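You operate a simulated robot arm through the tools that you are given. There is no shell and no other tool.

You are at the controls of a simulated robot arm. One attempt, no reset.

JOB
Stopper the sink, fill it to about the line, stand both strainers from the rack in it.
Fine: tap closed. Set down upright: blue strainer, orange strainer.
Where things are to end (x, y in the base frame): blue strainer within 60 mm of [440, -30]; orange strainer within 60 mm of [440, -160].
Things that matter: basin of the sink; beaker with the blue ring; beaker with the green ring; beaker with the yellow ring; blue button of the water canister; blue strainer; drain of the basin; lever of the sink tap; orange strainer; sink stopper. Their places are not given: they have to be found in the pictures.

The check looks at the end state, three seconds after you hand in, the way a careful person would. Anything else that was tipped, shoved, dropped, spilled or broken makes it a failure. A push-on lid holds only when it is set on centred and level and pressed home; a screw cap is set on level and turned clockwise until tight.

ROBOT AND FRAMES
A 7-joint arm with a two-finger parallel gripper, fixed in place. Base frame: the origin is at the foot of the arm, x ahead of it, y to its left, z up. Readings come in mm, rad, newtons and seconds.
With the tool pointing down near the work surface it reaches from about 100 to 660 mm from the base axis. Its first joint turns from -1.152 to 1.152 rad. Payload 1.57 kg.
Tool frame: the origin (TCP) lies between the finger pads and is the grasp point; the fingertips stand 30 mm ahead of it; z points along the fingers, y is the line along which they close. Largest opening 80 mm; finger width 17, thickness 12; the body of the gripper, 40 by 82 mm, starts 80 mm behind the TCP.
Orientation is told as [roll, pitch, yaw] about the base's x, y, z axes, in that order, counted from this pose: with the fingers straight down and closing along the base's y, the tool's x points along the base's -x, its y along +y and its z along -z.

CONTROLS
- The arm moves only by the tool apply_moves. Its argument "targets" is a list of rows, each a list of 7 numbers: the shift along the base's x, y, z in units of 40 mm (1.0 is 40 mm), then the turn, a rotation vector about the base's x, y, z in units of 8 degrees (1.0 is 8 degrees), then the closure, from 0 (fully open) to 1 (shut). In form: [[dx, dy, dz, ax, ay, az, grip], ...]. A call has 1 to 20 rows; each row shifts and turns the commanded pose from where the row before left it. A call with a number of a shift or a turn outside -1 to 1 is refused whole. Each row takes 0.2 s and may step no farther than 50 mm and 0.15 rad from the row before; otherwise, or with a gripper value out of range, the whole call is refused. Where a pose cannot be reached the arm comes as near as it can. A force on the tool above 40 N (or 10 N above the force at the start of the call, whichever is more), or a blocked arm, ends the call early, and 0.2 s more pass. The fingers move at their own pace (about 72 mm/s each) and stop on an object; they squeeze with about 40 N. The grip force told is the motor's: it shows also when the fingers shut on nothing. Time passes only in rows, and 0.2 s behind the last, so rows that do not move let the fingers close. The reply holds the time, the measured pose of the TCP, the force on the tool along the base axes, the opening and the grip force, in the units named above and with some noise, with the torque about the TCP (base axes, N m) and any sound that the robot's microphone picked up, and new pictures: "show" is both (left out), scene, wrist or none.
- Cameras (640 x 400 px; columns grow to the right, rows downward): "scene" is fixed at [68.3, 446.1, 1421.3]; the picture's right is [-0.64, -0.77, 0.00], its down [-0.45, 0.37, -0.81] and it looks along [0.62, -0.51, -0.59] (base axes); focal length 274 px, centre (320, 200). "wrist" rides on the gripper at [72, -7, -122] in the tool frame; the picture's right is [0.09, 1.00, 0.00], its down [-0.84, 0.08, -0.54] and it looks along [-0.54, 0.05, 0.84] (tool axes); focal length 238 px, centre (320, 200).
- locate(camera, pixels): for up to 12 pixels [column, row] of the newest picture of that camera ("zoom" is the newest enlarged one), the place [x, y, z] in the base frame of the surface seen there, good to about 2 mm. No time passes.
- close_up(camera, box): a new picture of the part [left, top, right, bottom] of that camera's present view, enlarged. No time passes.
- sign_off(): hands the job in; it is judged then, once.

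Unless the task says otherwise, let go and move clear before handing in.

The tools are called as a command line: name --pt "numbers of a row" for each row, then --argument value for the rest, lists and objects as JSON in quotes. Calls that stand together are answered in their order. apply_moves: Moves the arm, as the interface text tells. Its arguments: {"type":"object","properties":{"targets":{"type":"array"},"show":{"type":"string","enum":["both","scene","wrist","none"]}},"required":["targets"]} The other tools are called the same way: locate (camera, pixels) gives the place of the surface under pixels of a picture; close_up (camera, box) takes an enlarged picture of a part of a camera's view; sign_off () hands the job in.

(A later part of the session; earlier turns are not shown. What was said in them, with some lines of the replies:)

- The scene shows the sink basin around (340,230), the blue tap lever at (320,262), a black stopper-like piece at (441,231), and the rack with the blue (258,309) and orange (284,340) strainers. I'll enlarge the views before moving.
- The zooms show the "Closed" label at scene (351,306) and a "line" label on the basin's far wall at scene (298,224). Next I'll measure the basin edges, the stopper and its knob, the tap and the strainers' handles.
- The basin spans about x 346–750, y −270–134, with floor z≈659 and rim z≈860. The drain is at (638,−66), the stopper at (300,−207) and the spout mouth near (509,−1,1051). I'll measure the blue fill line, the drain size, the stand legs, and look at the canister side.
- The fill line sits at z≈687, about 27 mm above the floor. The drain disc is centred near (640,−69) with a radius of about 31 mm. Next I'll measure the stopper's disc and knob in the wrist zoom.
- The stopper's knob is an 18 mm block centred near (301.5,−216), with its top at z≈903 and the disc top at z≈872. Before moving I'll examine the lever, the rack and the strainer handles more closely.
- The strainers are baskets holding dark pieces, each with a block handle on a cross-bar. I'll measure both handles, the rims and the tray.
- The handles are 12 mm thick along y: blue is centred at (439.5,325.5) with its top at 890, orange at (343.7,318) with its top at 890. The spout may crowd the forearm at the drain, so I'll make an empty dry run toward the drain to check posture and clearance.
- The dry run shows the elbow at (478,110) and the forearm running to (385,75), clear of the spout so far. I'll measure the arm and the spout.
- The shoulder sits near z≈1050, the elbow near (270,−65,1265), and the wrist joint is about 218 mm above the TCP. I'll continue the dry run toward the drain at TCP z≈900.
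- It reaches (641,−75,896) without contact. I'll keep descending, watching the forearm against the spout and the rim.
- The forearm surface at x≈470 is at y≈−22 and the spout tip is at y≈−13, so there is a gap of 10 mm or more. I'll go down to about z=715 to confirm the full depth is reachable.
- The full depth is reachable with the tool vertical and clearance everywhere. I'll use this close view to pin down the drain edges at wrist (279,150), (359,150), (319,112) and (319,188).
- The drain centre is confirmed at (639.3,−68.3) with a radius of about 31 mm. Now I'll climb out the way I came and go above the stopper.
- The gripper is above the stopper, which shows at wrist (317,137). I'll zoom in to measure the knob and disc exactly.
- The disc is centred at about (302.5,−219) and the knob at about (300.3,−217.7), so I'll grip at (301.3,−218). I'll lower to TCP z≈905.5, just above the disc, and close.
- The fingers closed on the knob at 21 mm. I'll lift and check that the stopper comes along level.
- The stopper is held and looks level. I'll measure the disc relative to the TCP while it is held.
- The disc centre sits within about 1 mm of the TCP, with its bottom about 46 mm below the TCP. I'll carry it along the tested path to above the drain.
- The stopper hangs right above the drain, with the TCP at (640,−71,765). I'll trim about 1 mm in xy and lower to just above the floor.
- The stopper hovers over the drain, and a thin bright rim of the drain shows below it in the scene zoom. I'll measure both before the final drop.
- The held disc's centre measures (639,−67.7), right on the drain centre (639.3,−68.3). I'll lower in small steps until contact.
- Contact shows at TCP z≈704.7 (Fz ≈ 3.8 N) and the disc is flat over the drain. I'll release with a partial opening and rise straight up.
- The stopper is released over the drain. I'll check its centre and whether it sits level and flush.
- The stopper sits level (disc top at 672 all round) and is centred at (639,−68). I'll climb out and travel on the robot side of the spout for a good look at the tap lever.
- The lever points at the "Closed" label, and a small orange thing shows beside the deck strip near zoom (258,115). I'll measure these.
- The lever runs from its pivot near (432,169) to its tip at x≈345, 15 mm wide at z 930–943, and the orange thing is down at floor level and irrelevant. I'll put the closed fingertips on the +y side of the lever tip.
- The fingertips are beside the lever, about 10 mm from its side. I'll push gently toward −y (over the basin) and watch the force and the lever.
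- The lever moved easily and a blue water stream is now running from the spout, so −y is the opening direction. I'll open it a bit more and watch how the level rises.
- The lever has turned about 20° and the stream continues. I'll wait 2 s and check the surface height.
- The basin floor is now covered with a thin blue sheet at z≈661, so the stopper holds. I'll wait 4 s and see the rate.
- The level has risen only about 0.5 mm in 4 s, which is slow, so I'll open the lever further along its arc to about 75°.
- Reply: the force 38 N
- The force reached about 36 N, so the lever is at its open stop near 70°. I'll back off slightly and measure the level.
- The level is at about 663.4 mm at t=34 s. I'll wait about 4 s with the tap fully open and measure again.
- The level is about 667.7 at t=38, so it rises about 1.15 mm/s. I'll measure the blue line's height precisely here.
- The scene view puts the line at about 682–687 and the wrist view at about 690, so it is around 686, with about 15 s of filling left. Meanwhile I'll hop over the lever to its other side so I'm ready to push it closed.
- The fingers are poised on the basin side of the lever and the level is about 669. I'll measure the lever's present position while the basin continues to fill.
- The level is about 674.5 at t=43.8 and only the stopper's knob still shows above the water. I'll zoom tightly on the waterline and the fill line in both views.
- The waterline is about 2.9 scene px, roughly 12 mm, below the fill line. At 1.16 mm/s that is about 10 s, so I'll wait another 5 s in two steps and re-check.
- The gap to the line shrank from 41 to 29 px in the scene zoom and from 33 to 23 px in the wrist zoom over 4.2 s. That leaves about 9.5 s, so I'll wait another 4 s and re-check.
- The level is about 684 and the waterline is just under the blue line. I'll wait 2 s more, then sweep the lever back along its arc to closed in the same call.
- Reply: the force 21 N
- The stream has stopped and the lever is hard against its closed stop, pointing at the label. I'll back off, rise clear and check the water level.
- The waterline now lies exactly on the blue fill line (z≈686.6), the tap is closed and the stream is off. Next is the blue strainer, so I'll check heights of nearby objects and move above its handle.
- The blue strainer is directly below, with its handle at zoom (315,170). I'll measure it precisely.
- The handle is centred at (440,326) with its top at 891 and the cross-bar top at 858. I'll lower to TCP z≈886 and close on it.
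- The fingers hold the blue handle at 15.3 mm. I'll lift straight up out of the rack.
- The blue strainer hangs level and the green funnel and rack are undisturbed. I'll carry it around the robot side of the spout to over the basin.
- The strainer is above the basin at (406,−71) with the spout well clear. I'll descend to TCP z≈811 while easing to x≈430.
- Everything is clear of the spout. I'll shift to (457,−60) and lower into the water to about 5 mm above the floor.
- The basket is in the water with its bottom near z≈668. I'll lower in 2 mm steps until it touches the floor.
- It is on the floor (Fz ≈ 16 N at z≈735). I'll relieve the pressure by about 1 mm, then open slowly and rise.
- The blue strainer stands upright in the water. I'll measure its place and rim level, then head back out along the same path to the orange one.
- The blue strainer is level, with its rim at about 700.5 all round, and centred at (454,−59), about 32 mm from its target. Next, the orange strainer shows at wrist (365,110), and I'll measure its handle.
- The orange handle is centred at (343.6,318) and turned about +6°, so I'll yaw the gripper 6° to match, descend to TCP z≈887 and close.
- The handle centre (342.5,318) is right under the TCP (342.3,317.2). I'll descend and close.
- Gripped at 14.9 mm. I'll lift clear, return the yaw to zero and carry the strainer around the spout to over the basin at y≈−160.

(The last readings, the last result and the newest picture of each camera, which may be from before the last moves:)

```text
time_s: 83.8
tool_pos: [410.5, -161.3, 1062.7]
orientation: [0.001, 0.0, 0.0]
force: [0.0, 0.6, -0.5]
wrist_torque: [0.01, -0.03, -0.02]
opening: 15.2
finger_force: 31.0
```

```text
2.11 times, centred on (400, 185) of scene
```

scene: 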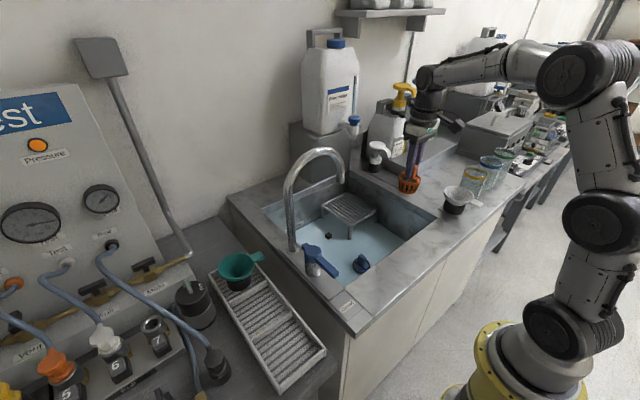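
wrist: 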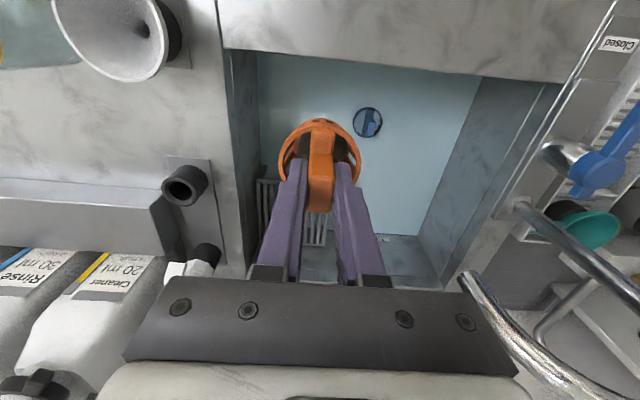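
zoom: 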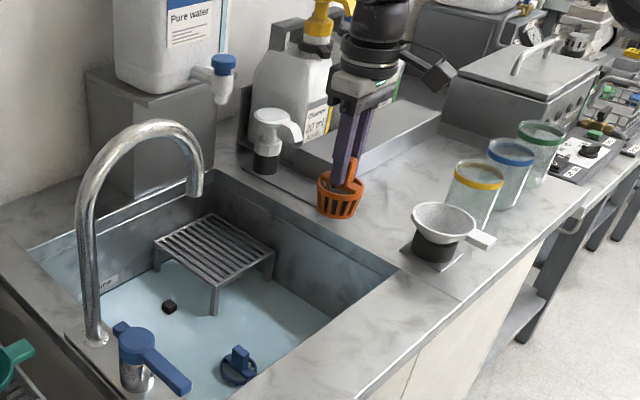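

The orange strainer hangs level over the basin, and the blue one stands upright below. I'll descend to TCP z≈810 first.

apply_moves --pt "0.08 0 -0.9 0 0 0 1" --pt "0.08 0 -0.9 0 0 0 1" --pt "0.08 0 -0.9 0 0 0 1" --pt "0.08 0 -0.9 0 0 0 1" --pt "0.08 0 -0.9 0 0 0 1" --pt "0.08 0 -0.9 0 0 0 1" --pt "0.08 0 -0.9 0 0 0 1" --pt "0.3 0 0 0 0 0 1" --pt "0.3 0 0 0 0 0 1" --pt "0 0 -0.5 0 0 0 1" --pt "0 0 0 0 0 0 1"

close_up --camera "scene" --box '[310, 150, 460, 290]'

```text
time_s: 86.2
tool_pos: [455.4, -159.9, 790.0]
orientation: [0.0, 0.0, 0.002]
force: [0.0, -0.2, 0.4]
wrist_torque: [-0.01, 0.01, -0.01]
opening: 15.2
finger_force: 31.1
```

scene: 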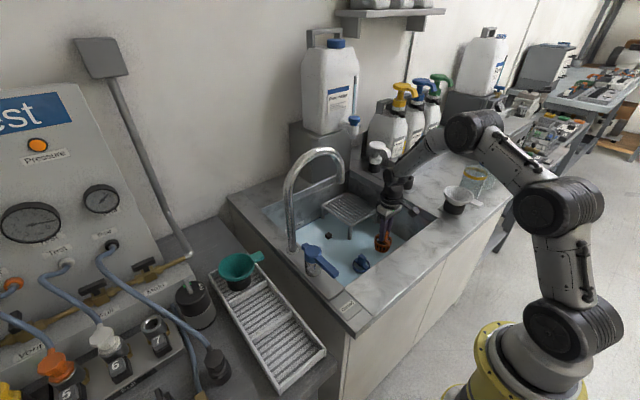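
wrist: 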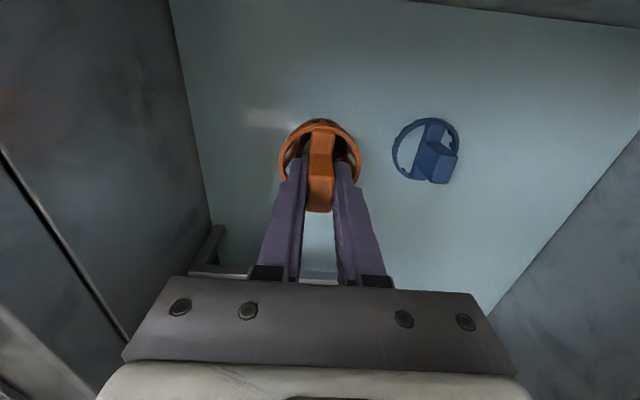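

```text
2.86 times, centred on (385, 220) of scene
```

zoom: 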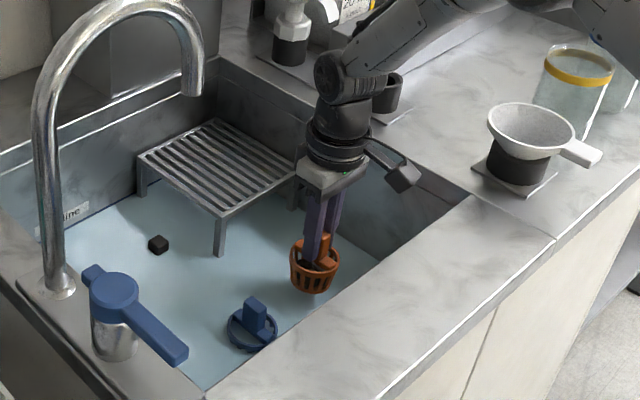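

Clear of everything; the blue strainer is about 100 mm away. I'll lower into the water to just above the floor.

apply_moves --pt "0 0 -0.5 0 0 0 1" --pt "0 0 -0.4 0 0 0 1" --pt "0 0 -0.22 0 0 0 1" --pt "0 0 -0.08 0 0 0 1" --pt "0 0 -0.06 0 0 0 1" --pt "0 0 -0.05 0 0 0 1" --show "none"

```text
time_s: 87.6
tool_pos: [456.5, -160.0, 737.9]
orientation: [0.0, 0.0, 0.0]
force: [-0.2, 0.1, -1.2]
wrist_torque: [-0.03, -0.02, -0.03]
opening: 15.1
finger_force: 31.1
```

apply_moves --pt "0 0 -0.035 0 0 0 1" --pt "0 0 -0.025 0 0 0 1" --show "none"

```text
time_s: 88.2
tool_pos: [456.3, -160.2, 735.8]
orientation: [0.0, -0.001, -0.001]
force: [-0.7, -0.3, -0.7]
wrist_torque: [0.02, -0.01, 0.01]
opening: 15.2
finger_force: 30.6
```

apply_moves --pt "0 0 -0.025 0 0 0 1" --show "none"

```text
time_s: 88.6
tool_pos: [456.7, -159.4, 735.6]
orientation: [0.0, 0.0, 0.0]
force: [-0.7, 0.7, 3.4]
wrist_torque: [0.04, 0.11, 0.0]
opening: 15.0
finger_force: 31.2
```

The orange strainer just touched the floor (Fz ≈ 3.4 N at z≈735.6). I'll open slowly and rise straight up.

apply_moves --pt "0 0 0 0 0 0 0.78" --pt "0 0 0 0 0 0 0.65" --pt "0 0 0 0 0 0 0.55" --pt "0 0 0 0 0 0 0.55" --pt "0 0 0.2 0 0 0 0.55" --pt "0 0 0.5 0 0 0 0.55" --pt "0 0 0.8 0 0 0 0.55" --pt "0 0 0.5 0 0 0 0.55" --pt "0 0 0 0 0 0 0.55"

close_up --camera "wrist" --box '[260, 60, 500, 210]'

close_up --camera "scene" --box '[310, 150, 460, 290]'

```text
time_s: 90.6
tool_pos: [456.2, -160.7, 813.4]
orientation: [0.0, 0.0, 0.001]
force: [0.3, 0.5, 0.1]
wrist_torque: [0.0, 0.04, 0.05]
opening: 36.0
finger_force: 0.0
```

scene: 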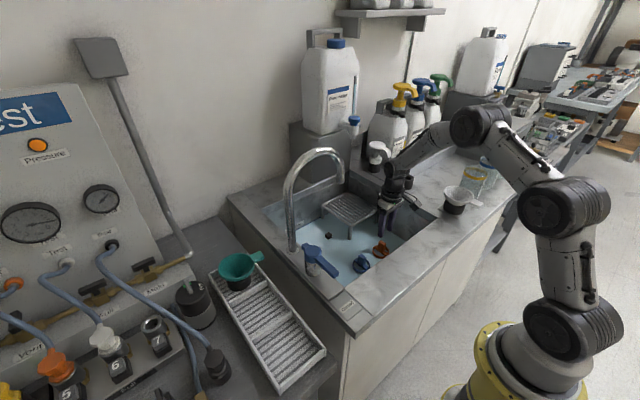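
wrist: 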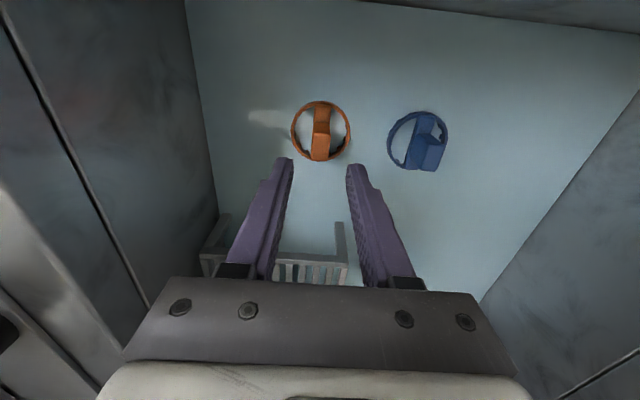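

```text
2.67 times, centred on (380, 135) of wrist
```

zoom: 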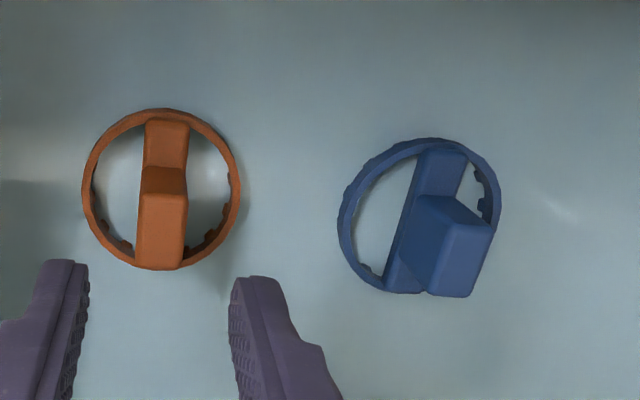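

```text
2.86 times, centred on (385, 220) of scene
```

zoom: 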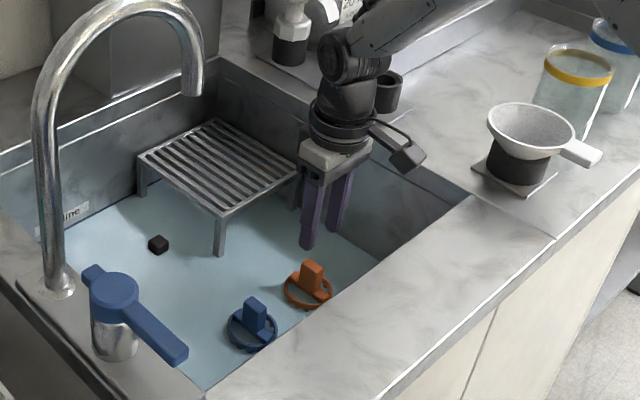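

Both strainers stand in the water. I'll verify their rims and centres, then withdraw up and out on the same path.

locate --camera "zoom" --pixels '[[85, 190], [237, 195], [165, 112], [165, 262], [342, 230], [497, 200], [440, 142], [390, 290], [120, 180], [300, 320]]'

apply_moves --pt "-0.3 0 0.9 0 0 0 0.55" --pt "-0.3 0 0.9 0 0 0 0.55" --pt "-0.2 0 0.95 0 0 0 0.55" --pt "-0.1 0 0.95 0 0 0 0.55" --pt "0 0 0.95 0 0 0 0.55" --pt "0 0 0.95 0 0 0 0.55" --pt "0 0 0.95 0 0 0 0.55" --pt "-0.5 -0.3 0.7 0 0 0 0.55" --pt "-0.5 -0.3 0.7 0 0 0 0.55" --pt "0 0 0 0 0 0 0.55"

close_up --camera "scene" --box '[250, 180, 430, 300]'

close_up --camera "scene" --box '[290, 212, 335, 240]'

```text
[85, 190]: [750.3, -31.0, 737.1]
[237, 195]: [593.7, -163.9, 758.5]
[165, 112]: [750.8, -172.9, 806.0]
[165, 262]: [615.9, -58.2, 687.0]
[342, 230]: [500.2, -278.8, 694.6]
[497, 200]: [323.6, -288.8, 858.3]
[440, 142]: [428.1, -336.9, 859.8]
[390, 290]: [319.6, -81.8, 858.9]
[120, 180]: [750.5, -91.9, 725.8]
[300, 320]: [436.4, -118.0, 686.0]
```

```text
time_s: 92.8
tool_pos: [380.1, -183.6, 1133.3]
orientation: [0.0, 0.0, 0.0]
force: [0.2, -0.7, -0.5]
wrist_torque: [0.0, -0.04, 0.0]
opening: 36.0
finger_force: 0.0
```

scene: 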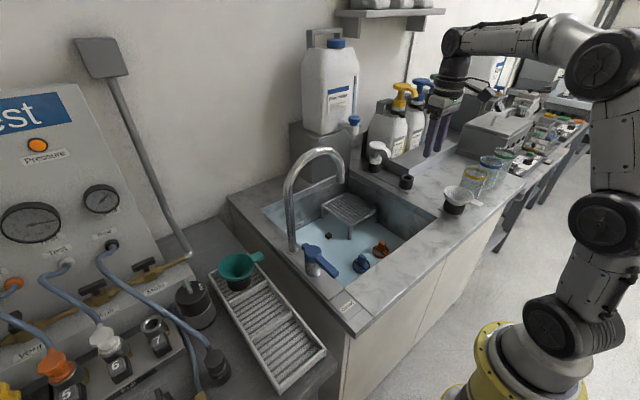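
wrist: 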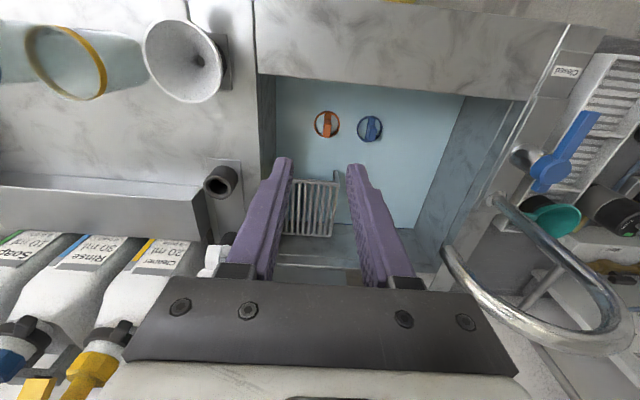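

```text
3.33 times, centred on (340, 240) of scene
```

zoom: 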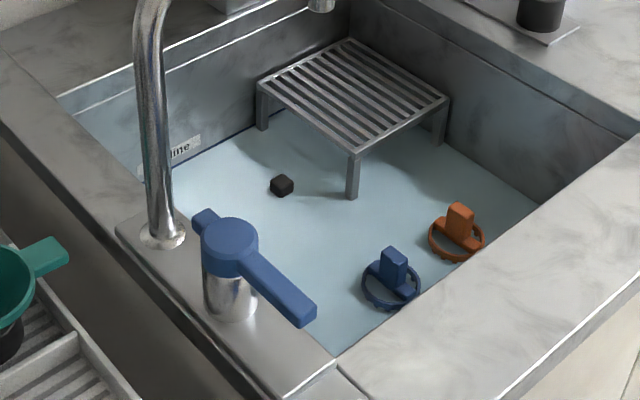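

```text
14.22 times, centred on (312, 226) of scene
```

zoom: 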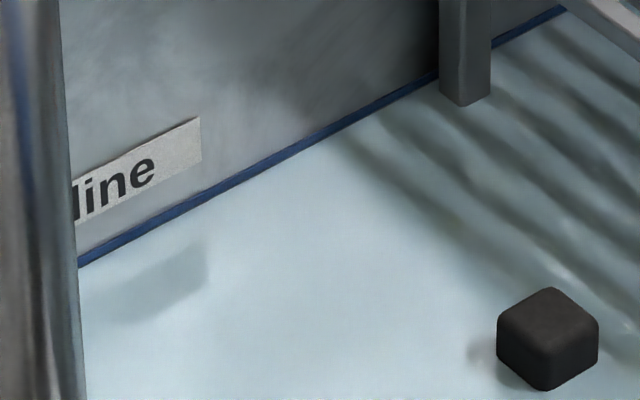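

The waterline still sits on the fill line, the tap is dry, and both strainers stand in place. I'll measure their rims and the lever before handing in.

close_up --camera "scene" --box '[340, 225, 410, 280]'

```text
7.27 times, centred on (375, 252) of scene
```

zoom: 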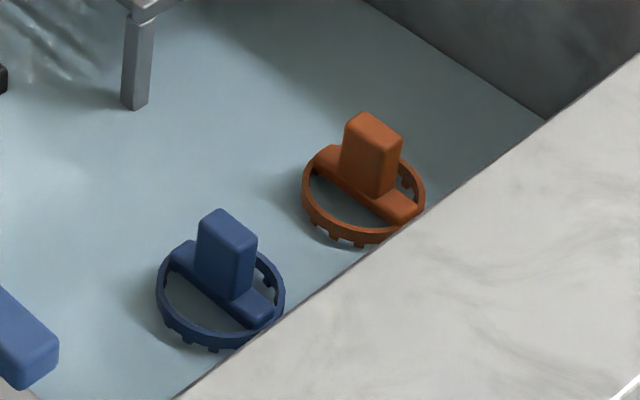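

locate --camera "zoom" --pixels '[[160, 290], [282, 295], [220, 340], [225, 230], [305, 195], [422, 190], [360, 235], [372, 130], [100, 200], [300, 260]]'

locate --camera "scene" --pixels '[[336, 274], [313, 252], [330, 235]]'

close_up --camera "wrist" --box '[250, 40, 640, 240]'

```text
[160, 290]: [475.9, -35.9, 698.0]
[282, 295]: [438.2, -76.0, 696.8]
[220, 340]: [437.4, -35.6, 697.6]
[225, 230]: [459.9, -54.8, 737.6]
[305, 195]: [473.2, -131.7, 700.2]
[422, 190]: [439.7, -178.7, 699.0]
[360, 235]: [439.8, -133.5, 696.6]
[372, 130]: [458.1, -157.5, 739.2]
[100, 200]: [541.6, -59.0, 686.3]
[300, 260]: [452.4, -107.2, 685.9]
```

```text
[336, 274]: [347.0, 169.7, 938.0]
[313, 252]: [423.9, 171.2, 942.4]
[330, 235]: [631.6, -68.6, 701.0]
```

```text
1.64 times, centred on (445, 140) of wrist
```

zoom: 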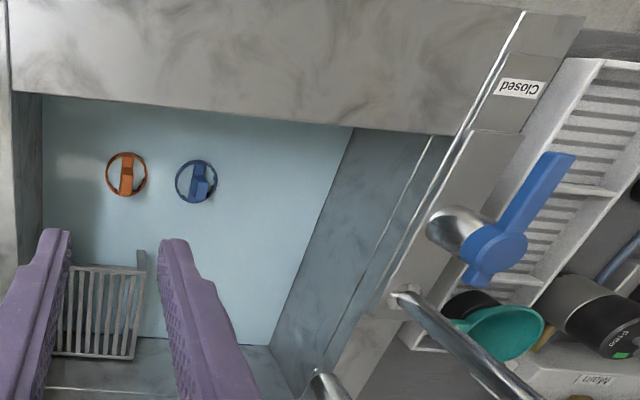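

Everything measures right:
- **Blue strainer:** upright at about (457,−56), roughly 31 mm from its target.
- **Orange strainer:** upright at about (456,−157), roughly 16 mm from its target.
- **Water:** z≈686, on the fill line, and it has held there since the tap was closed.
- **Tap:** lever back at its original closed position (347,170), with no stream.
- **Arm:** gripper empty and clear of the sink.

I'm handing in.

sign_off

```text
The job is handed in.
```

The sink is stoppered and filled to the line, the tap is closed, and both strainers are standing in it. I've handed the job in; the checker's verdict has not come back.

| Item | End state | Distance from target |
|---|---|---|
| Blue strainer | Upright at about (457, −56) | About 31 mm (limit 60) |
| Orange strainer | Upright at about (456, −157) | About 16 mm (limit 60) |
| Water | On the blue fill line (about 686 mm), steady since the tap was closed | – |
| Tap lever | Back in its original position, pointing at "Closed", no stream | – |
| Stopper | Flat and centred over the drain, holding water | – |

I saw nothing else tipped, moved or spilled. I could not see the dark pieces inside the strainer baskets once they were in the water, because the surface hides them. None were visible left behind in the rack.
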